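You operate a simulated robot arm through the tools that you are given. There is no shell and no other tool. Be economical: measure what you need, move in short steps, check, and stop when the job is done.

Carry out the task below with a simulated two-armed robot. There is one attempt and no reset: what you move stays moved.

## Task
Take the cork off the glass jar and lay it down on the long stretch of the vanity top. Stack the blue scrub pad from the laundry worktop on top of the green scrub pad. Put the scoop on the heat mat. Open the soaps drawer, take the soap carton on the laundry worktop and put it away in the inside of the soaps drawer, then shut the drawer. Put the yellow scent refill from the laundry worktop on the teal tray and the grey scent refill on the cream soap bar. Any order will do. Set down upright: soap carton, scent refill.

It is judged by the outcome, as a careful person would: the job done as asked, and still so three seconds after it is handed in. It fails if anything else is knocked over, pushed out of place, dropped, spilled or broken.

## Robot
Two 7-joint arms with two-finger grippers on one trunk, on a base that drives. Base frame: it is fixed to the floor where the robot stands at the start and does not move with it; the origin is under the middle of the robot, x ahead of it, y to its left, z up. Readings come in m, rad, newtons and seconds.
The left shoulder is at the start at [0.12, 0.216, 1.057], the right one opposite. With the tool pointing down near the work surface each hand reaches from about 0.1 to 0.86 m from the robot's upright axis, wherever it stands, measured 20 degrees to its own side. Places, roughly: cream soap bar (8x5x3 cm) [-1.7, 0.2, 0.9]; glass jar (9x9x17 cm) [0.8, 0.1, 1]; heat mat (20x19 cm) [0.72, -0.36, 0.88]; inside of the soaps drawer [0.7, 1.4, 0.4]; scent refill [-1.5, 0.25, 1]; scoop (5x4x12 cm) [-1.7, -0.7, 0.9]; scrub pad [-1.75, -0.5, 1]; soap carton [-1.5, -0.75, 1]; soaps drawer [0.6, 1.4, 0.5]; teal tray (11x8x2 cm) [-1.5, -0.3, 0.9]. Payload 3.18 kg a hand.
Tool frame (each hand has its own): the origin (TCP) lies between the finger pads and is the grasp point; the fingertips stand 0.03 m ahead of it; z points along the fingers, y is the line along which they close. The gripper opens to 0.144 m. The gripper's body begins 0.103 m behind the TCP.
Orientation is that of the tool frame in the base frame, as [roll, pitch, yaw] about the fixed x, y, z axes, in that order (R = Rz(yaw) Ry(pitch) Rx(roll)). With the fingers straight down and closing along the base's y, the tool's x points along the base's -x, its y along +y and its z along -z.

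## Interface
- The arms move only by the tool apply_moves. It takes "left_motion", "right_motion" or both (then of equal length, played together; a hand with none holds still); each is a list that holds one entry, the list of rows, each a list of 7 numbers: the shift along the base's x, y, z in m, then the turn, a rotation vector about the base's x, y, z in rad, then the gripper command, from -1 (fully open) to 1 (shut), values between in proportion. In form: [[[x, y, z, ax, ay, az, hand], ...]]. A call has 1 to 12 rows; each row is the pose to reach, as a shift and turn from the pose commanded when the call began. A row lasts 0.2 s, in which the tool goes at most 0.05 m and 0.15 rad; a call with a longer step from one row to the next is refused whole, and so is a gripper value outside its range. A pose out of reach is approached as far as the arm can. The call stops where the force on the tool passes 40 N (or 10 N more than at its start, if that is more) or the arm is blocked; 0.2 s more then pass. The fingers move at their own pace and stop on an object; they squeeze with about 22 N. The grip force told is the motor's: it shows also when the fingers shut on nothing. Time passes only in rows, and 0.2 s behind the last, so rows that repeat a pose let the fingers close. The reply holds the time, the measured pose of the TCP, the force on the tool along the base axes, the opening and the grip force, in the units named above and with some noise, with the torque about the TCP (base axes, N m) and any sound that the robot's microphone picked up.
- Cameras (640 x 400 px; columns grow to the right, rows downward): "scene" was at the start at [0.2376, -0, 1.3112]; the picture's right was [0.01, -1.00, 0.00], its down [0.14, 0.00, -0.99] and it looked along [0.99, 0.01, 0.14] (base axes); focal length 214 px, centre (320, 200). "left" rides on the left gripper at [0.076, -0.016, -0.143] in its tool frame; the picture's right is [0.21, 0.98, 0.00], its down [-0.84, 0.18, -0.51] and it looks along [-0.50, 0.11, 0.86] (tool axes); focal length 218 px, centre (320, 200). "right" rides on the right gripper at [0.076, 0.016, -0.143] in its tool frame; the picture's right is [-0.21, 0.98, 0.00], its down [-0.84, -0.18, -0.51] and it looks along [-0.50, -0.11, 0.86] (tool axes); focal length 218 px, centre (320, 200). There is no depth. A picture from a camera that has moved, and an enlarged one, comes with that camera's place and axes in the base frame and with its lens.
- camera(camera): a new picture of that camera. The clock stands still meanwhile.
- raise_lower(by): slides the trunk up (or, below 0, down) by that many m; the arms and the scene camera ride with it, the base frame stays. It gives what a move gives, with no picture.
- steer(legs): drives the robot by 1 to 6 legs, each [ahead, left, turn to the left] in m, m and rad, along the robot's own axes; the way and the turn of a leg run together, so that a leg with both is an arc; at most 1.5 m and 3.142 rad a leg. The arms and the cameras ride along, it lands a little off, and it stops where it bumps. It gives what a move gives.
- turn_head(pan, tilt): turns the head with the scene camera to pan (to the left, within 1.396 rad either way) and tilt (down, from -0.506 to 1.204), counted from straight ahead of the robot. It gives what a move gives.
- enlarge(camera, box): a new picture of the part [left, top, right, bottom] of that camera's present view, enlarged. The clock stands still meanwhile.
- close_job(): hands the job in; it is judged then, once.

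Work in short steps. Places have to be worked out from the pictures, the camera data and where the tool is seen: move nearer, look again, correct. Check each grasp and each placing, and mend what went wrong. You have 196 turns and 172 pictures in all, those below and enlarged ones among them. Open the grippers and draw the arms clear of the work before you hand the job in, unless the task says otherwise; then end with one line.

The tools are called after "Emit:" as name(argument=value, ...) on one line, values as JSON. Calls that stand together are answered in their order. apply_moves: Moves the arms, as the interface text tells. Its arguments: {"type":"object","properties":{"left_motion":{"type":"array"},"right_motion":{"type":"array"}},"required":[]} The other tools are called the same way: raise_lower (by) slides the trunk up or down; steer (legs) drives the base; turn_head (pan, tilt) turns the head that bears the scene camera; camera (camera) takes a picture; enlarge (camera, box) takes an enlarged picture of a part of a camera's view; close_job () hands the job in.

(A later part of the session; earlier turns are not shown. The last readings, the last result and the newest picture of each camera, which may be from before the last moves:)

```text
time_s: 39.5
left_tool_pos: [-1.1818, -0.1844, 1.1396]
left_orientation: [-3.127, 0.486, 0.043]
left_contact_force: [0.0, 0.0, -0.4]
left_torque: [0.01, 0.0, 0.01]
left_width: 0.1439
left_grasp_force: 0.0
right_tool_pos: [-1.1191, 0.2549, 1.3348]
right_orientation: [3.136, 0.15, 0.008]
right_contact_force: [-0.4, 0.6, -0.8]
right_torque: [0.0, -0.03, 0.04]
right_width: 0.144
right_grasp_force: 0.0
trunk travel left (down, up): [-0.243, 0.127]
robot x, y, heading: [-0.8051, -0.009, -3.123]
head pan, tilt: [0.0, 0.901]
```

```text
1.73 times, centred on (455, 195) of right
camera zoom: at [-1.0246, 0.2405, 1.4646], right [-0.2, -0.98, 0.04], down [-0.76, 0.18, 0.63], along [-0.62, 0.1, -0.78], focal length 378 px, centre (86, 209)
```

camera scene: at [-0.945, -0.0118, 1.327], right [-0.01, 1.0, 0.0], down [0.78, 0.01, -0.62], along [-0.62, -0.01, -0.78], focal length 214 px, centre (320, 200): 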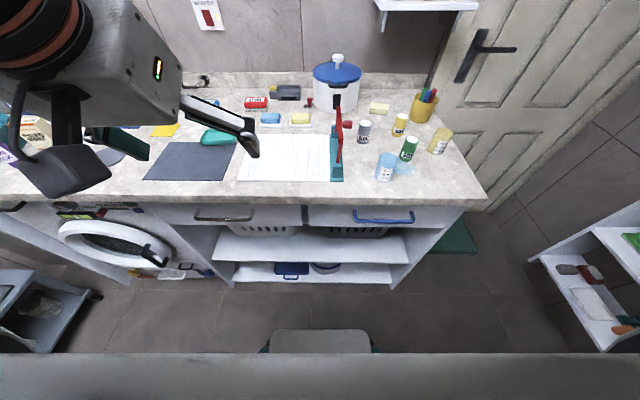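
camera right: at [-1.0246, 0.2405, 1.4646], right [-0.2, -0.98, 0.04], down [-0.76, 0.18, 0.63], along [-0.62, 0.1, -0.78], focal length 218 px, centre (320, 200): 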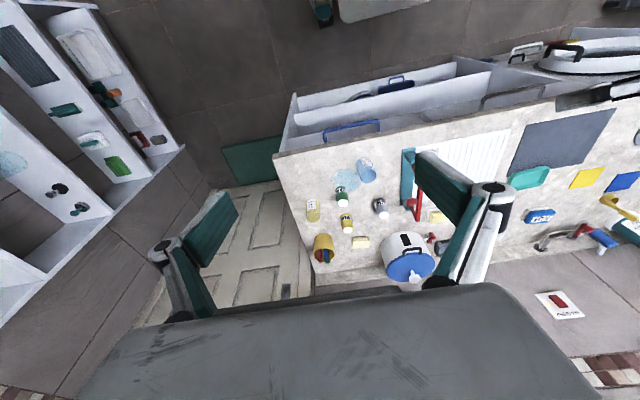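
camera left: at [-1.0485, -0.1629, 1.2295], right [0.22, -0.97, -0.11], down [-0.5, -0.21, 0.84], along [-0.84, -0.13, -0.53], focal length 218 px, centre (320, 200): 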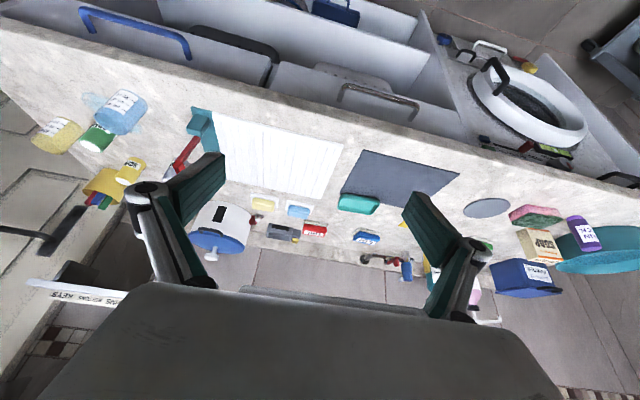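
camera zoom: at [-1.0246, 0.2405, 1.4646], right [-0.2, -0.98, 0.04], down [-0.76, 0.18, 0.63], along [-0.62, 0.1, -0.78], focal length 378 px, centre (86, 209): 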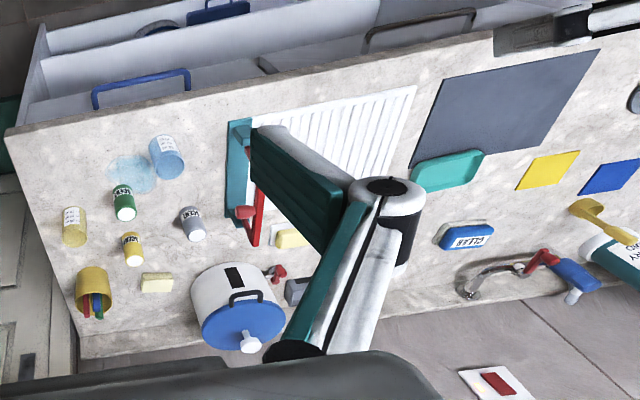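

Items found. Yellow refill ≈(-1.603,0.25), grey ≈(-1.561,0.124), cream bar ≈(-1.727,0.202), teal tray ≈(-1.54,-0.36). Raise and retract the left hand, then lower the trunk to its start height and drive close.

Emit:
apply_moves(left_motion=[[[0.01, -0.01, 0.04, 0, 0, 0, -1], [0.03, -0.02, 0.08, 0, 0, 0, -1], [0.05, -0.03, 0.12, 0, 0, 0, -1], [0.07, -0.04, 0.16, 0, 0, 0, -1], [0.08, -0.05, 0.2, 0, 0, 0, -1], [0.08, -0.05, 0.2, 0, 0, 0, -1]]])

Emit:
raise_lower(by=-0.1)

Emit:
steer(legs=[[0.13, 0, 0]])

Emit:
camera(camera="scene")

```text
time_s: 40.9
left_tool_pos: [-1.1014, -0.2336, 1.3388]
left_orientation: [-3.126, 0.485, 0.043]
left_contact_force: [-0.6, 0.1, -0.6]
left_torque: [-0.02, -0.01, -0.01]
left_width: 0.144
left_grasp_force: 0.1
right_tool_pos: [-1.121, 0.2549, 1.3346]
right_orientation: [3.137, 0.15, 0.008]
right_contact_force: [-0.2, 0.2, -0.2]
right_torque: [-0.01, 0.01, 0.0]
right_width: 0.1438
right_grasp_force: 0.0
trunk travel left (down, up): [-0.243, 0.127]
robot x, y, heading: [-0.8032, -0.008, -3.129]
head pan, tilt: [0.0, 0.901]
```

```text
time_s: 42.2
left_tool_pos: [-1.0985, -0.2332, 1.2413]
left_orientation: [-3.126, 0.491, 0.041]
left_contact_force: [0.9, -0.9, 0.1]
left_torque: [-0.01, 0.09, -0.03]
left_width: 0.1442
left_grasp_force: 0.0
right_tool_pos: [-1.1578, 0.2539, 1.2082]
right_orientation: [3.134, 0.044, 0.005]
right_contact_force: [0.1, -0.4, 0.6]
right_torque: [0.0, 0.09, -0.02]
right_width: 0.144
right_grasp_force: 0.0
trunk travel left (down, up): [-0.143, 0.227]
robot x, y, heading: [-0.8064, -0.009, -3.126]
head pan, tilt: [0.0, 0.901]
```

```text
time_s: 43.5
left_tool_pos: [-1.2287, -0.2369, 1.2402]
left_orientation: [-3.126, 0.485, 0.046]
left_contact_force: [-1.3, -0.9, 0.0]
left_torque: [-0.01, -0.06, -0.02]
left_width: 0.144
left_grasp_force: 0.1
right_tool_pos: [-1.2887, 0.2505, 1.208]
right_orientation: [3.134, 0.037, 0.009]
right_contact_force: [-0.2, 0.2, 0.0]
right_torque: [-0.02, -0.03, 0.0]
right_width: 0.1439
right_grasp_force: 0.1
trunk travel left (down, up): [-0.143, 0.227]
robot x, y, heading: [-0.9318, -0.0087, -3.12]
head pan, tilt: [0.0, 0.901]
```

```text
133 pictures are left
camera scene: at [-1.1578, -0.0157, 1.2189], right [-0.02, 1.0, 0.0], down [0.78, 0.01, -0.62], along [-0.62, -0.01, -0.78], focal length 214 px, centre (320, 200)
```

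scene: 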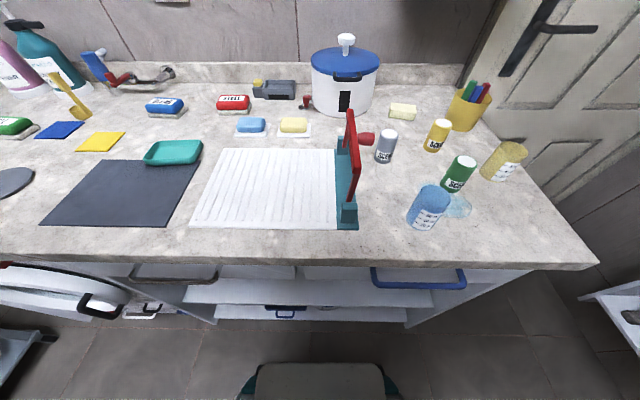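

Good view. Enlarge the refill region for accuracy.

Emit:
enlarge(camera="scene", box=[340, 80, 540, 230])

```text
2.67 times, centred on (440, 155) of scene
camera zoom: at [-1.1578, -0.0157, 1.2189], right [-0.02, 1.0, 0.0], down [0.78, 0.01, -0.62], along [-0.62, -0.01, -0.78], focal length 572 px, centre (0, 320)
```

zoom: 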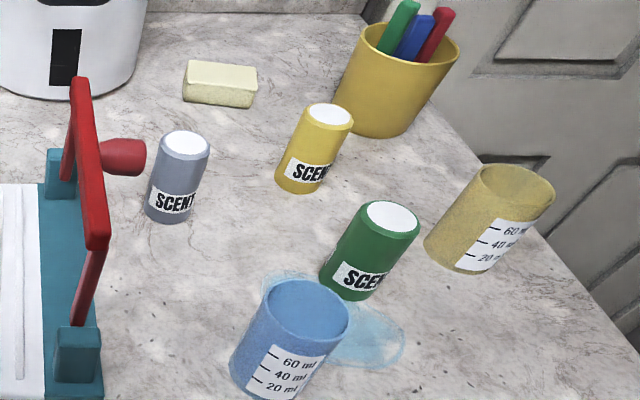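

Yellow refill at (-1.604, 0.259), top 0.948; grey at (-1.559, 0.129). Move the right hand to hover over the yellow one, fingers partly open.

Emit:
apply_moves(right_motion=[[[-0.039, 0.001, -0.02, 0, -0.01, 0, -0.3], [-0.078, 0.002, -0.04, 0, -0.02, 0, -0.3], [-0.117, 0.003, -0.06, 0, -0.03, 0, -0.3], [-0.156, 0.004, -0.08, 0, -0.037, 0, -0.3], [-0.195, 0.005, -0.1, 0, -0.037, 0, -0.3], [-0.234, 0.006, -0.12, 0, -0.037, 0, -0.3], [-0.275, 0.007, -0.14, 0, -0.037, 0, -0.3], [-0.315, 0.008, -0.158, 0, -0.037, 0, -0.3], [-0.315, 0.008, -0.158, 0, -0.037, 0, -0.3]]])

Emit:
camera(camera="right")

Emit:
camera(camera="scene")

```text
time_s: 45.5
left_tool_pos: [-1.2248, -0.2441, 1.2395]
left_orientation: [-3.116, 0.491, 0.052]
left_contact_force: [0.0, -2.3, -0.1]
left_torque: [0.27, 0.08, -0.16]
left_width: 0.144
left_grasp_force: 0.1
right_tool_pos: [-1.5737, 0.2227, 1.0756]
right_orientation: [-3.14, 0.053, -0.055]
right_contact_force: [0.1, -2.2, 0.1]
right_torque: [0.23, 0.02, -0.03]
right_width: 0.0935
right_grasp_force: 0.1
right hand out of reach, approached as far as the arm can: row 5, 6, 7, 8, 9
trunk travel left (down, up): [-0.143, 0.227]
robot x, y, heading: [-0.9289, -0.0113, -3.122]
head pan, tilt: [0.0, 0.901]
```

```text
131 pictures are left
camera right: at [-1.4915, 0.2018, 1.2138], right [-0.26, -0.96, 0.01], down [-0.8, 0.22, 0.55], along [-0.53, 0.14, -0.83], focal length 218 px, centre (320, 200)
```

right: 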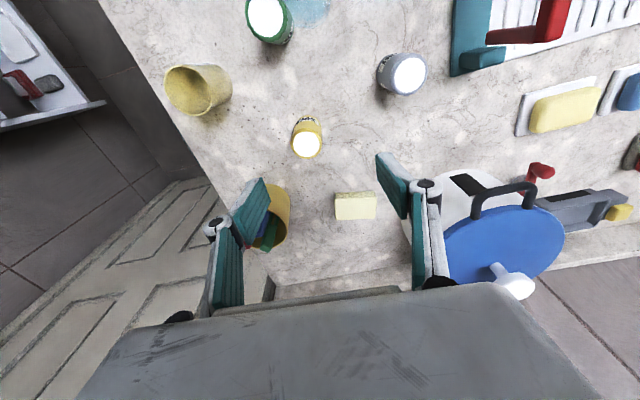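

```text
130 pictures are left
camera scene: at [-1.155, -0.0225, 1.22], right [-0.02, 1.0, 0.01], down [0.78, 0.02, -0.62], along [-0.62, -0.01, -0.78], focal length 214 px, centre (320, 200)
```

scene: 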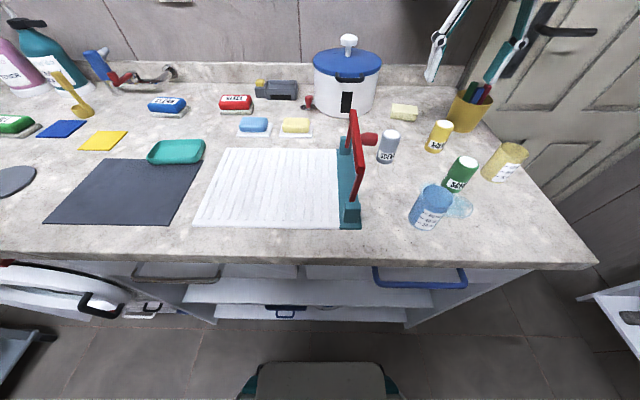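

The vertical pose is at its reach limit, so I'll tilt the tool forward by 0.35 rad about the closing axis; first at hover height.

Emit:
apply_moves(right_motion=[[[0, 0, 0.0, 0, 0.1, 0, -0.3], [0, 0, 0, 0, 0.2, 0, -0.3], [0, 0, 0, 0, 0.3, 0, -0.3], [0, 0, 0, 0, 0.35, 0, -0.3], [0, 0, 0, 0, 0.35, 0, -0.3]]])

Emit:
camera(camera="right")

```text
time_s: 46.7
left_tool_pos: [-1.2279, -0.236, 1.2389]
left_orientation: [-3.125, 0.486, 0.047]
left_contact_force: [0.2, 0.1, -0.4]
left_torque: [-0.01, 0.01, 0.0]
left_width: 0.1438
left_grasp_force: 0.2
right_tool_pos: [-1.5754, 0.2313, 1.071]
right_orientation: [3.115, 0.396, -0.063]
right_contact_force: [-0.6, 0.2, -0.3]
right_torque: [0.01, 0.01, -0.01]
right_width: 0.0934
right_grasp_force: 0.1
trunk travel left (down, up): [-0.143, 0.227]
robot x, y, heading: [-0.9301, -0.0107, -3.125]
head pan, tilt: [0.0, 0.901]
```

```text
129 pictures are left
camera right: at [-1.4519, 0.2124, 1.1725], right [-0.24, -0.96, 0.1], down [-0.57, 0.23, 0.79], along [-0.78, 0.13, -0.61], focal length 218 px, centre (320, 200)
```

right: 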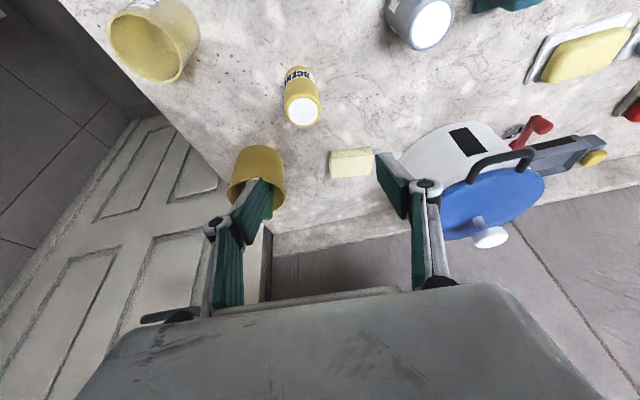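

Measured pose is the commanded one. Right-camera estimate for the yellow top is (-1.579, 0.239), slightly different from the scene view; descend to just above it and re-check.

Emit:
apply_moves(right_motion=[[[-0.005, 0.005, -0.025, 0, 0, 0.02, -0.3], [-0.01, 0.01, -0.045, 0, 0, 0.04, -0.3], [-0.012, 0.014, -0.06, 0, 0, 0.06, -0.3], [-0.012, 0.014, -0.06, 0, 0, 0.06, -0.3]]])

Emit:
camera(camera="right")

Emit:
enlarge(camera="scene", box=[340, 60, 540, 210])

```text
time_s: 47.7
left_tool_pos: [-1.2268, -0.2365, 1.2389]
left_orientation: [-3.126, 0.484, 0.045]
left_contact_force: [0.5, -0.3, 0.3]
left_torque: [-0.01, 0.02, 0.01]
left_width: 0.144
left_grasp_force: 0.1
right_tool_pos: [-1.5873, 0.2468, 1.0114]
right_orientation: [3.115, 0.397, -0.002]
right_contact_force: [0.5, 0.4, -0.2]
right_torque: [0.02, 0.03, -0.03]
right_width: 0.0935
right_grasp_force: 0.0
trunk travel left (down, up): [-0.143, 0.227]
robot x, y, heading: [-0.93, -0.0132, -3.125]
head pan, tilt: [0.0, 0.901]
```

```text
128 pictures are left
camera right: at [-1.4638, 0.2347, 1.1126], right [-0.18, -0.98, 0.1], down [-0.58, 0.19, 0.79], along [-0.79, 0.08, -0.61], focal length 218 px, centre (320, 200)
```

right: 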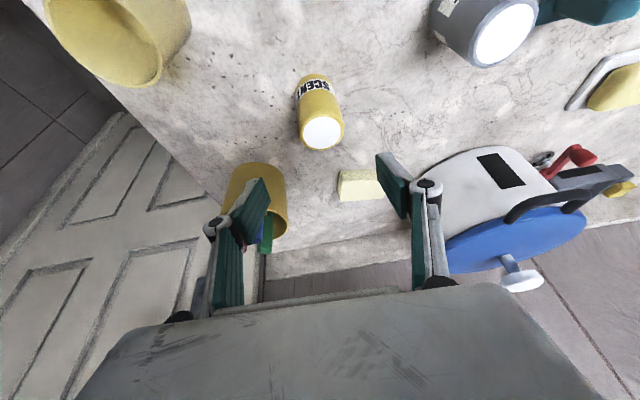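

```text
2.67 times, centred on (440, 135) of scene
camera zoom: at [-1.1572, -0.016, 1.2189], right [-0.02, 1.0, 0.0], down [0.78, 0.01, -0.62], along [-0.62, -0.01, -0.78], focal length 572 px, centre (0, 373)
```

zoom: 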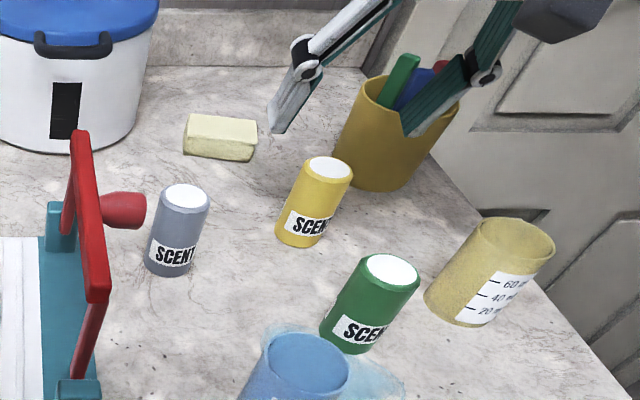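

Yellow top is at about (-1.583, 0.239) by the hand camera. Level the roll, descend to z≈0.925 and close.

Emit:
apply_moves(right_motion=[[[0.003, -0.007, -0.02, 0.027, 0, 0, -0.3], [0.006, -0.007, -0.04, 0.027, 0, 0, -0.3], [0.006, -0.007, -0.065, 0.027, 0, 0, -0.3], [0.006, -0.007, -0.085, 0.027, 0, 0, -0.3], [0.006, -0.007, -0.085, 0.027, 0, 0, -0.3]]])

Emit:
camera(camera="right")

Emit:
enlarge(camera="scene", box=[340, 60, 540, 210])

```text
time_s: 48.9
left_tool_pos: [-1.2254, -0.2363, 1.2393]
left_orientation: [-3.126, 0.488, 0.046]
left_contact_force: [0.3, -0.4, 0.6]
left_torque: [-0.03, 0.02, 0.0]
left_width: 0.1437
left_grasp_force: 0.0
right_tool_pos: [-1.5813, 0.2397, 0.9284]
right_orientation: [-3.14, 0.401, 0.009]
right_contact_force: [-1.3, 0.2, 6.1]
right_torque: [-0.03, 0.06, -0.04]
right_width: 0.0907
right_grasp_force: 0.1
trunk travel left (down, up): [-0.143, 0.227]
robot x, y, heading: [-0.9302, -0.0112, -3.122]
head pan, tilt: [0.0, 0.901]
```

```text
126 pictures are left
camera right: at [-1.4563, 0.2247, 1.0294], right [-0.18, -0.98, 0.08], down [-0.58, 0.17, 0.8], along [-0.79, 0.1, -0.6], focal length 218 px, centre (320, 200)
```

right: 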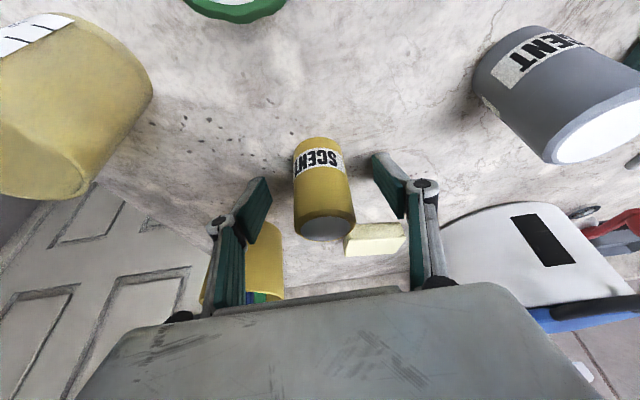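

```text
2.67 times, centred on (440, 135) of scene
camera zoom: at [-1.1563, -0.0158, 1.2193], right [-0.02, 1.0, 0.0], down [0.78, 0.01, -0.62], along [-0.62, -0.01, -0.78], focal length 572 px, centre (0, 373)
```

zoom: 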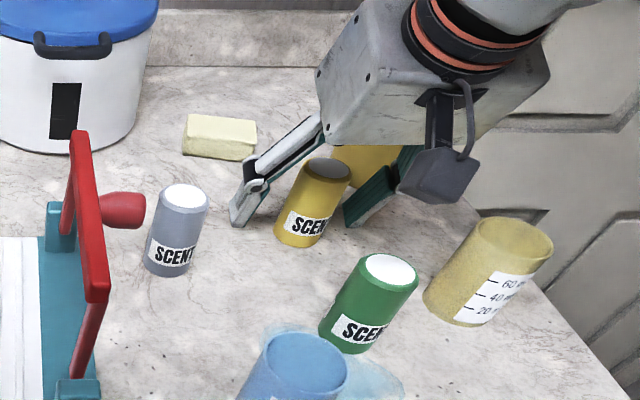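

Light table contact: this worktop is at z≈0.90, which reconciles the views. Raise 8 mm and close on the yellow bottle.

Emit:
apply_moves(right_motion=[[[0, 0, 0.008, 0, 0, 0, -0.3], [0, 0, 0.008, 0, 0, 0, 0.3], [0, 0, 0.008, 0, 0, 0, 0.8], [0, 0, 0.008, 0, 0, 0, 0.8], [0, 0, 0.008, 0, 0, 0, 0.8]]])

Emit:
camera(camera="right")

```text
time_s: 50.1
left_tool_pos: [-1.2274, -0.236, 1.2393]
left_orientation: [-3.125, 0.484, 0.043]
left_contact_force: [-0.4, -0.2, 0.1]
left_torque: [0.01, -0.03, 0.04]
left_width: 0.1436
left_grasp_force: 0.1
right_tool_pos: [-1.5818, 0.2405, 0.9335]
right_orientation: [-3.138, 0.396, 0.01]
right_contact_force: [1.1, 0.8, 0.5]
right_torque: [-0.01, 0.01, -0.01]
right_width: 0.0353
right_grasp_force: 22.3
trunk travel left (down, up): [-0.143, 0.227]
robot x, y, heading: [-0.9281, -0.0116, -3.126]
head pan, tilt: [0.0, 0.901]
```

```text
124 pictures are left
camera right: at [-1.4568, 0.2249, 1.0349], right [-0.18, -0.98, 0.08], down [-0.58, 0.17, 0.79], along [-0.79, 0.1, -0.6], focal length 218 px, centre (320, 200)
```

right: 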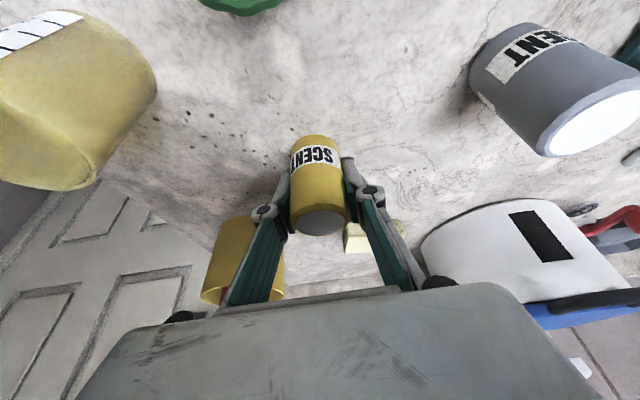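

Gripped (35 mm). Lift and retract toward the robot, keeping height.

Emit:
apply_moves(right_motion=[[[0, 0, 0.03, 0, 0, 0, 0.8], [0, 0, 0.07, 0, 0, 0, 0.8], [0.02, 0, 0.11, 0, 0, 0, 0.8], [0.05, 0, 0.14, 0, 0, 0, 0.8], [0.08, 0, 0.17, 0, 0, 0, 0.8], [0.12, 0, 0.19, 0, 0, 0, 0.8], [0.16, 0, 0.21, 0, 0, 0, 0.8], [0.2, 0, 0.22, 0, 0, 0, 0.8]]])

Emit:
camera(camera="scene")

```text
time_s: 51.9
left_tool_pos: [-1.2264, -0.2371, 1.2411]
left_orientation: [-3.127, 0.487, 0.045]
left_contact_force: [0.7, 0.1, 0.6]
left_torque: [0.01, 0.05, -0.02]
left_width: 0.1439
left_grasp_force: 0.0
right_tool_pos: [-1.3799, 0.2423, 1.1527]
right_orientation: [-3.138, 0.395, 0.011]
right_contact_force: [-0.7, -0.7, -0.7]
right_torque: [0.0, 0.04, 0.01]
right_width: 0.0354
right_grasp_force: 21.4
trunk travel left (down, up): [-0.143, 0.227]
robot x, y, heading: [-0.9309, -0.0114, -3.123]
head pan, tilt: [0.0, 0.901]
```

```text
123 pictures are left
camera scene: at [-1.1567, -0.0155, 1.2191], right [-0.02, 1.0, 0.0], down [0.78, 0.01, -0.62], along [-0.62, -0.01, -0.78], focal length 214 px, centre (320, 200)
```

scene: 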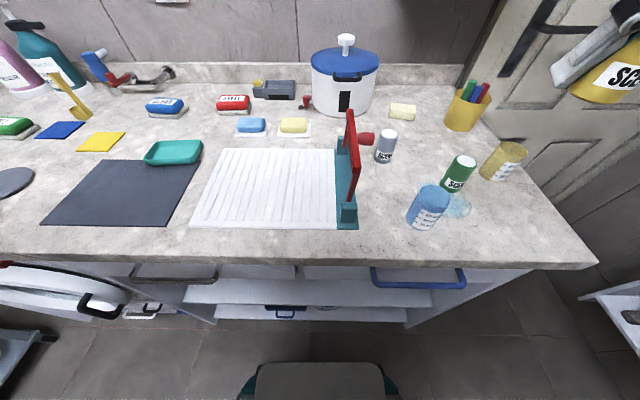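

Tray at about (-1.528, -0.345). Strafe left ~0.5 m with the bottle held high.

Emit:
steer(legs=[[0, 0.48, 0]])

Emit:
camera(camera="scene")

Emit:
camera(camera="right")

```text
time_s: 56.7
left_tool_pos: [-1.2222, -0.7211, 1.2395]
left_orientation: [-3.127, 0.484, 0.041]
left_contact_force: [1.1, -1.1, 0.3]
left_torque: [-0.01, -0.01, -0.01]
left_width: 0.1442
left_grasp_force: 0.0
right_tool_pos: [-1.3718, -0.2423, 1.1505]
right_orientation: [-3.138, 0.396, 0.005]
right_contact_force: [-0.6, -0.6, -0.8]
right_torque: [0.02, -0.02, 0.0]
right_width: 0.0353
right_grasp_force: 22.3
trunk travel left (down, up): [-0.143, 0.227]
robot x, y, heading: [-0.9232, -0.4975, -3.127]
head pan, tilt: [0.0, 0.901]
```

```text
122 pictures are left
camera scene: at [-1.1503, -0.501, 1.2187], right [-0.01, 1.0, 0.0], down [0.78, 0.01, -0.62], along [-0.62, -0.01, -0.78], focal length 214 px, centre (320, 200)
```

scene: 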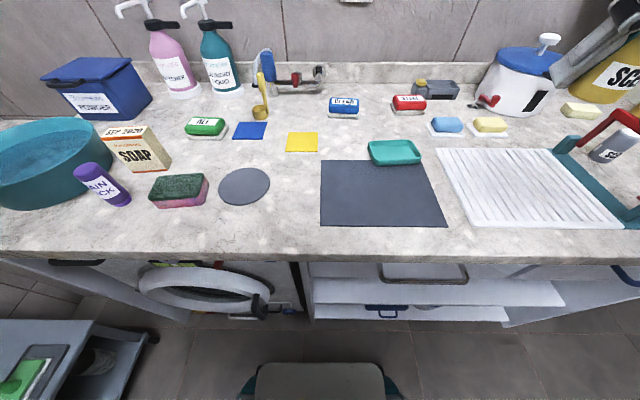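

```text
121 pictures are left
camera right: at [-1.2483, -0.2581, 1.2531], right [-0.19, -0.98, 0.08], down [-0.58, 0.18, 0.79], along [-0.79, 0.11, -0.6], focal length 218 px, centre (320, 200)
```

right: 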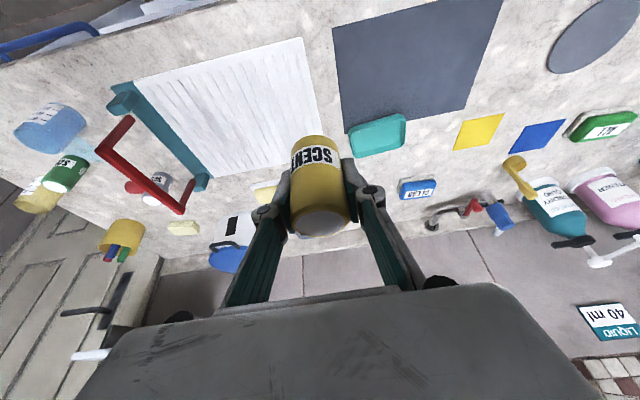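

Enlarge the left part to identify scrub pads, scoop and carton.

Emit:
enlarge(camera="scene", box=[80, 40, 300, 220])

Emit:
enlarge(camera="scene", box=[220, 60, 440, 220])

```text
2.22 times, centred on (190, 130) of scene
camera zoom: at [-1.1503, -0.501, 1.2187], right [-0.01, 1.0, 0.0], down [0.78, 0.01, -0.62], along [-0.62, -0.01, -0.78], focal length 477 px, centre (609, 356)
```

zoom: 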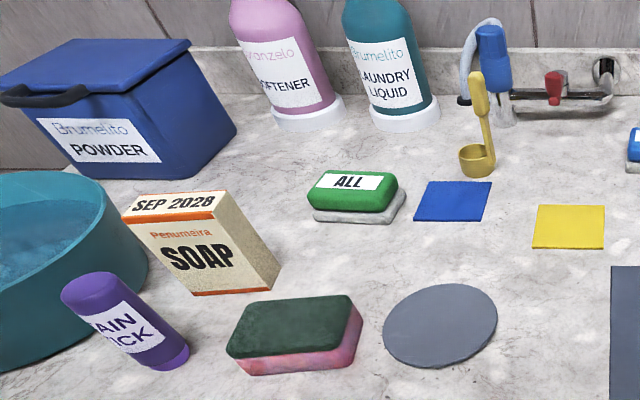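

```text
2.50 times, centred on (330, 140) of scene
camera zoom: at [-1.1503, -0.501, 1.2187], right [-0.01, 1.0, 0.0], down [0.78, 0.01, -0.62], along [-0.62, -0.01, -0.78], focal length 536 px, centre (295, 350)
```

zoom: 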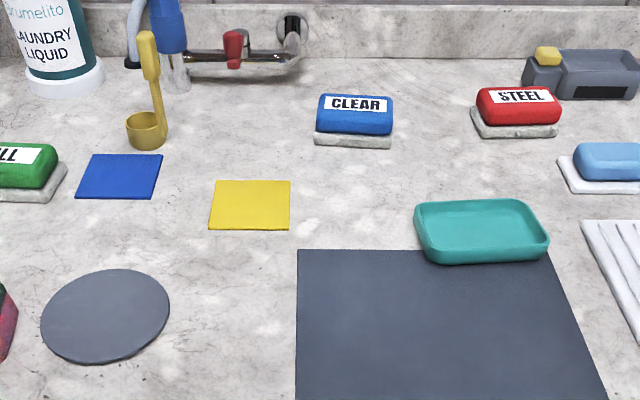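

"ALL/CLEAR/STEEL" are the scrub pads: green at ≈(-1.60,-0.78), blue ≈(-1.69,-0.45). Both cameras agree on the tray at (-1.532,-0.342). Move the yellow bottle above it.

Emit:
apply_moves(right_motion=[[[-0.03, -0.02, -0.01, 0, 0, 0, 0.8], [-0.065, -0.04, -0.03, 0, 0, 0, 0.8], [-0.1, -0.06, -0.05, 0, 0, 0, 0.8], [-0.13, -0.08, -0.07, 0, 0, 0, 0.8], [-0.16, -0.1, -0.09, 0, 0, 0, 0.8], [-0.16, -0.1, -0.12, 0, 0, 0, 0.8], [-0.16, -0.1, -0.15, 0, 0, 0, 0.8], [-0.16, -0.1, -0.15, 0, 0, 0, 0.8]]])

Emit:
camera(camera="right")

Emit:
enlarge(camera="scene", box=[300, 60, 520, 220])

```text
time_s: 58.5
left_tool_pos: [-1.2215, -0.7222, 1.2396]
left_orientation: [-3.127, 0.486, 0.04]
left_contact_force: [0.4, 0.7, -0.5]
left_torque: [0.01, 0.01, -0.04]
left_width: 0.1441
left_grasp_force: 0.0
right_tool_pos: [-1.5315, -0.3404, 1.0028]
right_orientation: [-3.14, 0.396, 0.002]
right_contact_force: [0.5, 0.3, -0.1]
right_torque: [0.01, 0.02, -0.01]
right_width: 0.0354
right_grasp_force: 21.9
trunk travel left (down, up): [-0.143, 0.227]
robot x, y, heading: [-0.9238, -0.4991, -3.128]
head pan, tilt: [0.0, 0.901]
```

```text
118 pictures are left
camera right: at [-1.4076, -0.3573, 1.1039], right [-0.19, -0.98, 0.08], down [-0.58, 0.18, 0.79], along [-0.79, 0.11, -0.6], focal length 218 px, centre (320, 200)
```

right: 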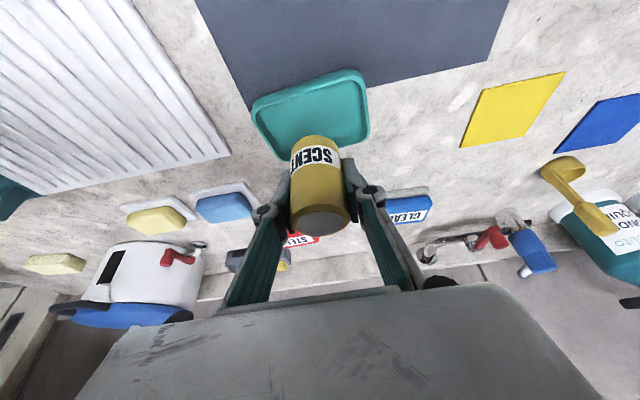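

```text
2.50 times, centred on (410, 140) of scene
camera zoom: at [-1.1497, -0.5008, 1.219], right [-0.01, 1.0, 0.0], down [0.78, 0.01, -0.62], along [-0.62, -0.01, -0.78], focal length 536 px, centre (95, 350)
```

zoom: 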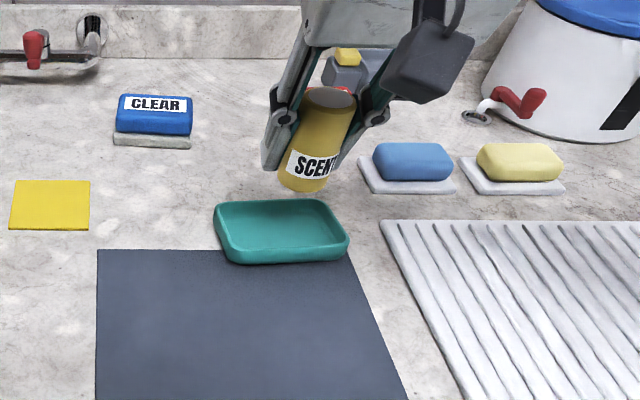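

Well centred above the tray. Lower until light contact.

Emit:
apply_moves(right_motion=[[[0.003, -0.001, -0.03, 0, 0, 0, 0.8], [0.003, -0.001, -0.05, 0, 0, 0, 0.8], [0.003, -0.001, -0.056, 0, 0, 0, 0.8], [0.003, -0.001, -0.06, 0, 0, 0, 0.8], [0.003, -0.001, -0.06, 0, 0, 0, 0.8]]])

Emit:
enlarge(camera="scene", box=[300, 60, 520, 220])

```text
time_s: 59.7
left_tool_pos: [-1.2211, -0.722, 1.2397]
left_orientation: [-3.126, 0.484, 0.039]
left_contact_force: [0.0, 0.1, 0.4]
left_torque: [0.0, 0.03, 0.01]
left_width: 0.144
left_grasp_force: 0.1
right_tool_pos: [-1.531, -0.3431, 0.9413]
right_orientation: [-3.138, 0.395, 0.004]
right_contact_force: [0.0, -0.6, -0.4]
right_torque: [0.04, -0.01, 0.04]
right_width: 0.0354
right_grasp_force: 21.5
trunk travel left (down, up): [-0.143, 0.227]
robot x, y, heading: [-0.9228, -0.5017, -3.13]
head pan, tilt: [0.0, 0.901]
```

```text
2.50 times, centred on (410, 140) of scene
camera zoom: at [-1.1502, -0.5008, 1.2188], right [-0.01, 1.0, 0.0], down [0.78, 0.01, -0.62], along [-0.62, -0.01, -0.78], focal length 536 px, centre (95, 350)
```

zoom: 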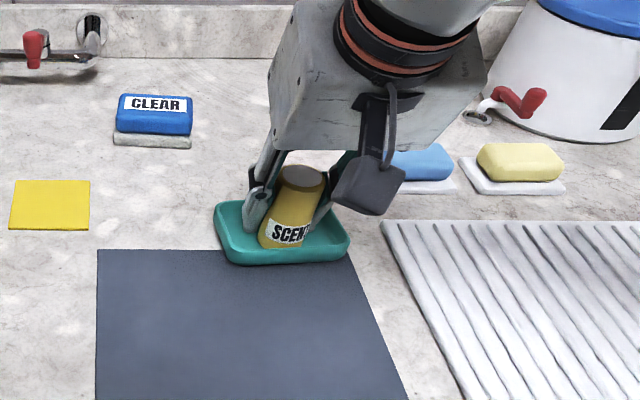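

No contact force yet; creep down until it touches.

Emit:
apply_moves(right_motion=[[[0, 0, -0.002, 0, 0, 0, 0.8], [0, 0, -0.004, 0, 0, 0, 0.8], [0, 0, -0.004, 0, 0, 0, 0.8]]])

```text
time_s: 60.5
left_tool_pos: [-1.2195, -0.7213, 1.2414]
left_orientation: [-3.126, 0.487, 0.04]
left_contact_force: [0.2, 0.0, 0.2]
left_torque: [-0.01, -0.02, -0.01]
left_width: 0.1441
left_grasp_force: 0.0
right_tool_pos: [-1.5292, -0.3434, 0.9414]
right_orientation: [-3.14, 0.401, 0.004]
right_contact_force: [-1.4, 2.5, 16.4]
right_torque: [0.1, -0.27, 0.04]
right_width: 0.0355
right_grasp_force: 22.3
trunk travel left (down, up): [-0.143, 0.227]
robot x, y, heading: [-0.9238, -0.496, -3.13]
head pan, tilt: [0.0, 0.901]
```

Contact. Release slightly, then lift straight up.

Emit:
apply_moves(right_motion=[[[0, 0, 0.002, 0, 0, 0, 0.6], [0, 0, 0.002, 0, 0, 0, 0.3], [0, 0, 0.002, 0, 0, 0, 0.3], [0, 0, 0.03, 0, 0, 0, 0.3], [0, 0, 0.07, 0, 0, 0, 0.3], [0, 0, 0.11, 0, 0, 0, 0.0], [0.02, 0.02, 0.15, 0, 0, 0, -0.3], [0.05, 0.05, 0.17, 0, 0, 0, -0.3], [0.08, 0.08, 0.19, 0, 0, 0, -0.3], [0.11, 0.1, 0.22, 0, 0, 0, -0.3]]])

Emit:
enlarge(camera="scene", box=[300, 60, 520, 220])

```text
time_s: 62.7
left_tool_pos: [-1.2205, -0.7199, 1.2406]
left_orientation: [-3.126, 0.486, 0.041]
left_contact_force: [0.6, -0.9, 0.4]
left_torque: [0.02, 0.03, 0.02]
left_width: 0.144
left_grasp_force: 0.0
right_tool_pos: [-1.417, -0.2417, 1.1596]
right_orientation: [-3.138, 0.396, 0.004]
right_contact_force: [0.8, 0.2, 0.7]
right_torque: [-0.03, 0.03, -0.01]
right_width: 0.0937
right_grasp_force: 0.0
trunk travel left (down, up): [-0.143, 0.227]
robot x, y, heading: [-0.925, -0.4982, -3.128]
head pan, tilt: [0.0, 0.901]
```

```text
2.50 times, centred on (410, 140) of scene
camera zoom: at [-1.1489, -0.5007, 1.2193], right [-0.01, 1.0, 0.0], down [0.78, 0.01, -0.62], along [-0.62, -0.01, -0.78], focal length 536 px, centre (95, 350)
```

zoom: 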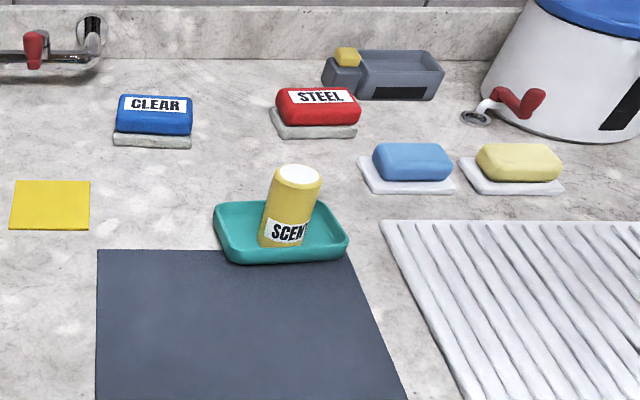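

Yellow refill stands in the tray. Next the blue pad with the left arm: shift right 0.1 and ahead 0.04 for reach.

Emit:
steer(legs=[[0.04, -0.1, 0]])

Emit:
camera(camera="left")

Emit:
camera(camera="scene")

```text
time_s: 64.2
left_tool_pos: [-1.2625, -0.6214, 1.2392]
left_orientation: [-3.128, 0.485, 0.04]
left_contact_force: [0.8, 0.4, -0.2]
left_torque: [-0.03, -0.05, 0.0]
left_width: 0.1438
left_grasp_force: 0.1
right_tool_pos: [-1.4591, -0.1421, 1.1583]
right_orientation: [-3.138, 0.396, 0.004]
right_contact_force: [0.4, 0.2, -0.2]
right_torque: [0.02, 0.01, -0.01]
right_width: 0.0936
right_grasp_force: 0.1
trunk travel left (down, up): [-0.143, 0.227]
robot x, y, heading: [-0.9677, -0.3984, -3.125]
head pan, tilt: [0.0, 0.901]
```

```text
114 pictures are left
camera left: at [-1.1294, -0.6011, 1.3296], right [0.22, -0.97, -0.11], down [-0.5, -0.21, 0.84], along [-0.84, -0.13, -0.53], focal length 218 px, centre (320, 200)
```

left: 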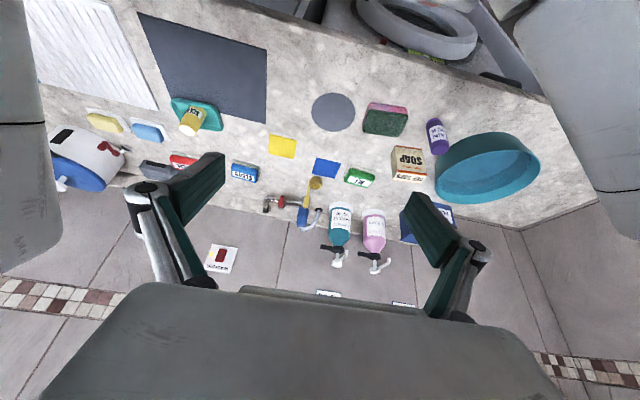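

```text
113 pictures are left
camera scene: at [-1.1911, -0.4012, 1.2188], right [-0.01, 1.0, 0.0], down [0.78, 0.01, -0.62], along [-0.62, -0.01, -0.78], focal length 214 px, centre (320, 200)
```

scene: 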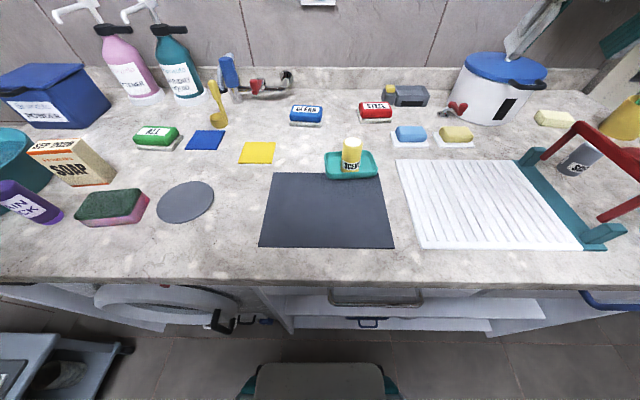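

Blue pad ≈(-1.702,-0.443), green pad ≈(-1.605,-0.784), both cameras agreeing. Move the left hand to hover over the blue pad.

Emit:
apply_moves(left_motion=[[[-0.036, 0.015, -0.014, 0, 0, 0, -1], [-0.072, 0.03, -0.028, 0, 0, 0, -1], [-0.108, 0.045, -0.042, 0, 0, 0, -1], [-0.144, 0.06, -0.056, 0, 0, 0, -1], [-0.18, 0.075, -0.07, 0, 0, 0, -1], [-0.216, 0.09, -0.084, 0, 0, 0, -1], [-0.252, 0.105, -0.1, 0, 0, 0, -1], [-0.288, 0.12, -0.115, 0, 0, 0, -1], [-0.324, 0.135, -0.13, 0, 0, 0, -1], [-0.36, 0.15, -0.15, 0, 0, 0, -1], [-0.395, 0.165, -0.17, 0, 0, 0, -1], [-0.425, 0.177, -0.19, 0, 0, 0, -1]]])

Emit:
camera(camera="left")

Emit:
camera(camera="scene")

```text
time_s: 66.8
left_tool_pos: [-1.6888, -0.4455, 1.0467]
left_orientation: [-3.126, 0.484, 0.039]
left_contact_force: [0.1, -0.5, -0.2]
left_torque: [-0.02, -0.02, 0.01]
left_width: 0.1442
left_grasp_force: 0.1
right_tool_pos: [-1.4614, -0.1442, 1.1581]
right_orientation: [-3.139, 0.395, 0.005]
right_contact_force: [-0.7, 0.6, 0.1]
right_torque: [0.02, -0.03, -0.01]
right_width: 0.0939
right_grasp_force: 0.0
trunk travel left (down, up): [-0.143, 0.227]
robot x, y, heading: [-0.9631, -0.3984, -3.129]
head pan, tilt: [0.0, 0.901]
```

```text
112 pictures are left
camera left: at [-1.5551, -0.4254, 1.137], right [0.22, -0.97, -0.11], down [-0.5, -0.21, 0.84], along [-0.84, -0.13, -0.53], focal length 218 px, centre (320, 200)
```

left: 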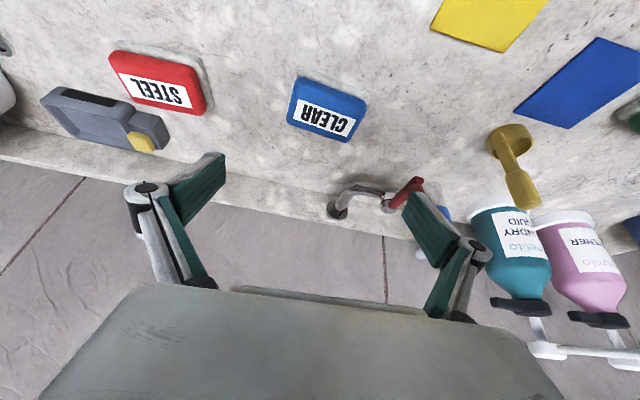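

```text
111 pictures are left
camera scene: at [-1.192, -0.4013, 1.2184], right [-0.01, 1.0, 0.0], down [0.78, 0.01, -0.62], along [-0.62, -0.01, -0.78], focal length 214 px, centre (320, 200)
```

scene: 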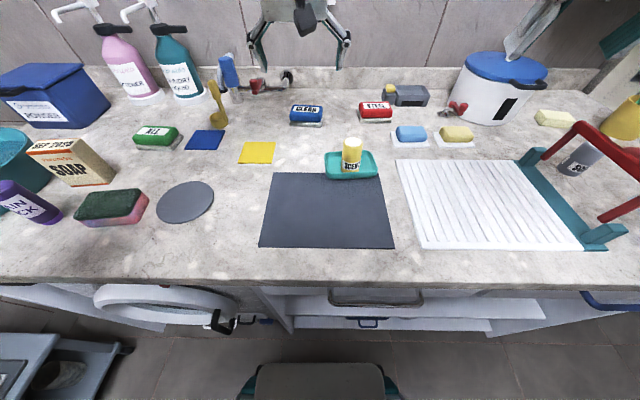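

Blue pad: centre (-1.70,-0.443), 7 cm along y. Descend with tips just above its grey underlayer.

Emit:
apply_moves(left_motion=[[[0, 0.002, -0.03, 0, 0, 0, -0.6], [0, 0.002, -0.06, 0, 0, 0, -0.6], [0, 0.002, -0.085, 0, 0, 0, -0.6], [0, 0.002, -0.104, 0, 0, 0, -0.6], [0, 0.002, -0.104, 0, 0, 0, -0.6]]])

Emit:
camera(camera="left")

Emit:
enlarge(camera="scene", box=[250, 60, 370, 150])

```text
time_s: 68.0
left_tool_pos: [-1.686, -0.4442, 0.9444]
left_orientation: [-3.128, 0.485, 0.041]
left_contact_force: [-0.5, -1.0, 0.0]
left_torque: [0.04, 0.01, 0.0]
left_width: 0.1152
left_grasp_force: 0.1
right_tool_pos: [-1.4602, -0.1436, 1.1593]
right_orientation: [-3.14, 0.395, 0.006]
right_contact_force: [0.3, -0.1, -0.5]
right_torque: [0.01, 0.0, -0.02]
right_width: 0.0935
right_grasp_force: 0.0
trunk travel left (down, up): [-0.143, 0.227]
robot x, y, heading: [-0.9633, -0.4009, -3.127]
head pan, tilt: [0.0, 0.901]
```

```text
110 pictures are left
camera left: at [-1.5536, -0.4231, 1.0339], right [0.22, -0.97, -0.11], down [-0.5, -0.21, 0.84], along [-0.84, -0.13, -0.53], focal length 218 px, centre (320, 200)
```

left: 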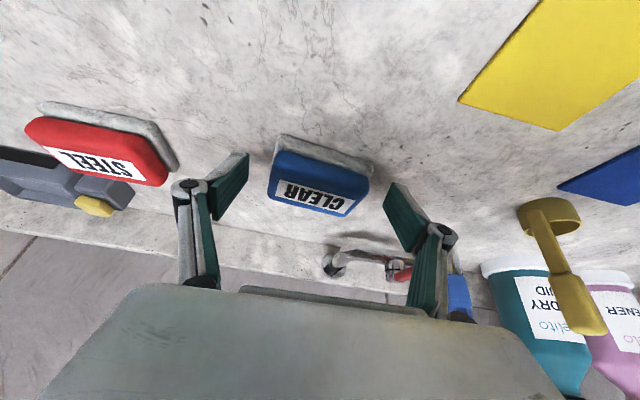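

```text
4.44 times, centred on (310, 105) of scene
camera zoom: at [-1.1907, -0.4016, 1.2189], right [-0.01, 1.0, 0.0], down [0.78, 0.01, -0.62], along [-0.62, -0.01, -0.78], focal length 953 px, centre (364, 622)
```

zoom: 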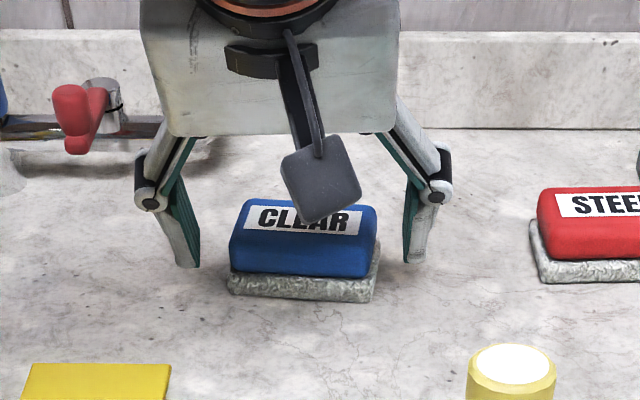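

It's one pad with a scouring underside. Close on it.

Emit:
apply_moves(left_motion=[[[0, 0.0, -0.004, 0, 0, 0, 0], [0, 0, -0.004, 0, 0, 0, 0.6], [0, 0, -0.004, 0, 0, 0, 0.6], [0, 0, -0.004, 0, 0, 0, 0.6]]])

Emit:
camera(camera="left")

```text
time_s: 69.0
left_tool_pos: [-1.6871, -0.4437, 0.9424]
left_orientation: [-3.127, 0.49, 0.041]
left_contact_force: [-2.9, -1.5, 14.5]
left_torque: [-0.59, 0.13, -0.08]
left_width: 0.0829
left_grasp_force: 22.1
right_tool_pos: [-1.4584, -0.1432, 1.1601]
right_orientation: [-3.139, 0.395, 0.005]
right_contact_force: [-0.9, 0.2, -0.2]
right_torque: [-0.03, 0.01, 0.0]
right_width: 0.0936
right_grasp_force: 0.1
trunk travel left (down, up): [-0.143, 0.227]
robot x, y, heading: [-0.9639, -0.3915, -3.131]
head pan, tilt: [0.0, 0.901]
```

```text
108 pictures are left
camera left: at [-1.5534, -0.4231, 1.0321], right [0.22, -0.97, -0.11], down [-0.5, -0.21, 0.84], along [-0.84, -0.13, -0.53], focal length 218 px, centre (320, 200)
```

left: 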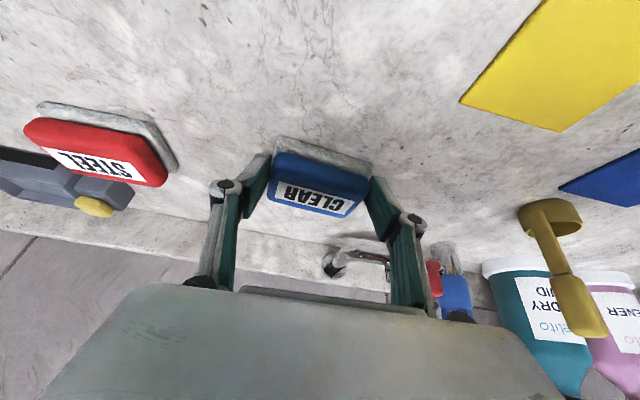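

Gripped at 83 mm; one tip touches the underlayer edge. Lift a few cm and check.

Emit:
apply_moves(left_motion=[[[0, 0, 0.01, 0, 0, 0, 0.6], [0, 0, 0.03, 0, 0, 0, 0.6], [0, 0, 0.06, 0, 0, 0, 0.6], [0, 0, 0.1, 0, 0, 0, 0.6]]])

Emit:
camera(camera="left")

Emit:
enlarge(camera="scene", box=[100, 20, 370, 170])

```text
time_s: 70.0
left_tool_pos: [-1.6842, -0.4425, 1.042]
left_orientation: [-3.127, 0.487, 0.041]
left_contact_force: [0.3, 0.0, 0.7]
left_torque: [0.0, 0.02, 0.0]
left_width: 0.0826
left_grasp_force: 21.9
right_tool_pos: [-1.4599, -0.1432, 1.1589]
right_orientation: [-3.137, 0.395, 0.005]
right_contact_force: [0.2, 0.5, -0.4]
right_torque: [0.03, 0.04, 0.04]
right_width: 0.0937
right_grasp_force: 0.1
trunk travel left (down, up): [-0.143, 0.227]
robot x, y, heading: [-0.9661, -0.3929, -3.127]
head pan, tilt: [0.0, 0.901]
```

```text
107 pictures are left
camera left: at [-1.5523, -0.422, 1.1316], right [0.22, -0.97, -0.11], down [-0.5, -0.21, 0.84], along [-0.84, -0.13, -0.53], focal length 218 px, centre (320, 200)
```

left: 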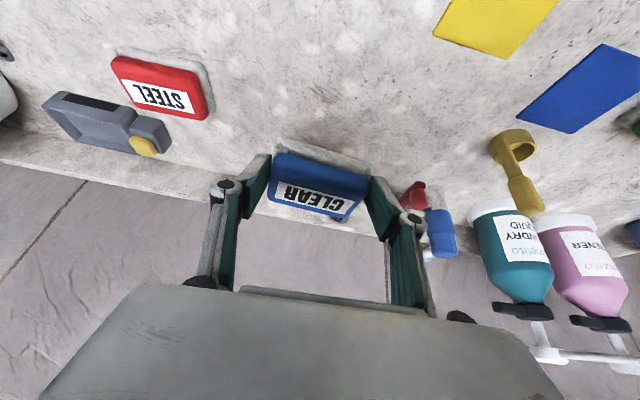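

```text
2.37 times, centred on (235, 95) of scene
camera zoom: at [-1.1899, -0.4015, 1.2192], right [-0.01, 1.0, 0.0], down [0.78, 0.01, -0.62], along [-0.62, -0.01, -0.78], focal length 508 px, centre (522, 449)
```

zoom: 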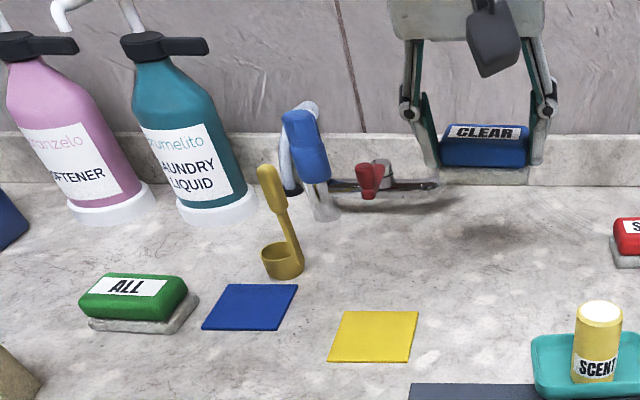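

Pad held well. Move it around the scoop (retract, slide left) to hover over the green pad.

Emit:
apply_moves(left_motion=[[[0.035, -0.01, 0.02, 0, 0, 0, 0.6], [0.07, -0.025, 0.035, 0, 0, 0, 0.6], [0.11, -0.04, 0.045, 0, 0, 0, 0.6], [0.14, -0.07, 0.05, 0, 0, 0, 0.6], [0.15, -0.11, 0.05, 0, 0, 0, 0.6], [0.15, -0.155, 0.05, 0, 0, 0, 0.6], [0.15, -0.2, 0.05, 0, 0, 0, 0.6], [0.15, -0.245, 0.05, 0, 0, 0, 0.6], [0.14, -0.285, 0.05, 0, 0, 0, 0.6], [0.12, -0.315, 0.05, 0, 0, 0, 0.6], [0.1, -0.34, 0.045, 0, 0, 0, 0.6], [0.1, -0.34, 0.045, 0, 0, 0, 0.6]]])

Emit:
camera(camera="left")

Emit:
enlarge(camera="scene", box=[60, 40, 300, 190])

```text
time_s: 72.6
left_tool_pos: [-1.5869, -0.7821, 1.0855]
left_orientation: [-3.128, 0.486, 0.041]
left_contact_force: [0.5, -0.1, -0.4]
left_torque: [-0.03, 0.0, 0.04]
left_width: 0.0824
left_grasp_force: 22.3
right_tool_pos: [-1.4588, -0.1432, 1.1594]
right_orientation: [-3.139, 0.396, 0.005]
right_contact_force: [0.2, 0.6, 0.9]
right_torque: [-0.01, -0.02, 0.01]
right_width: 0.0935
right_grasp_force: 0.0
trunk travel left (down, up): [-0.143, 0.227]
robot x, y, heading: [-0.9638, -0.3959, -3.128]
head pan, tilt: [0.0, 0.901]
```

```text
105 pictures are left
camera left: at [-1.4532, -0.7612, 1.1764], right [0.22, -0.97, -0.11], down [-0.5, -0.21, 0.84], along [-0.84, -0.13, -0.53], focal length 218 px, centre (320, 200)
```

left: 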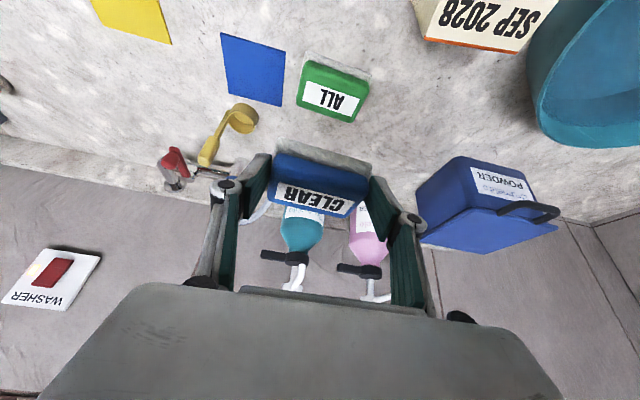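

```text
2.67 times, centred on (180, 115) of scene
camera zoom: at [-1.1906, -0.4014, 1.2189], right [-0.01, 1.0, 0.0], down [0.78, 0.01, -0.62], along [-0.62, -0.01, -0.78], focal length 572 px, centre (693, 427)
```

zoom: 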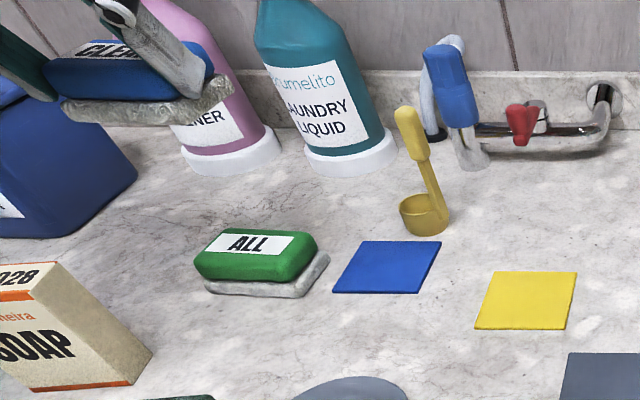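

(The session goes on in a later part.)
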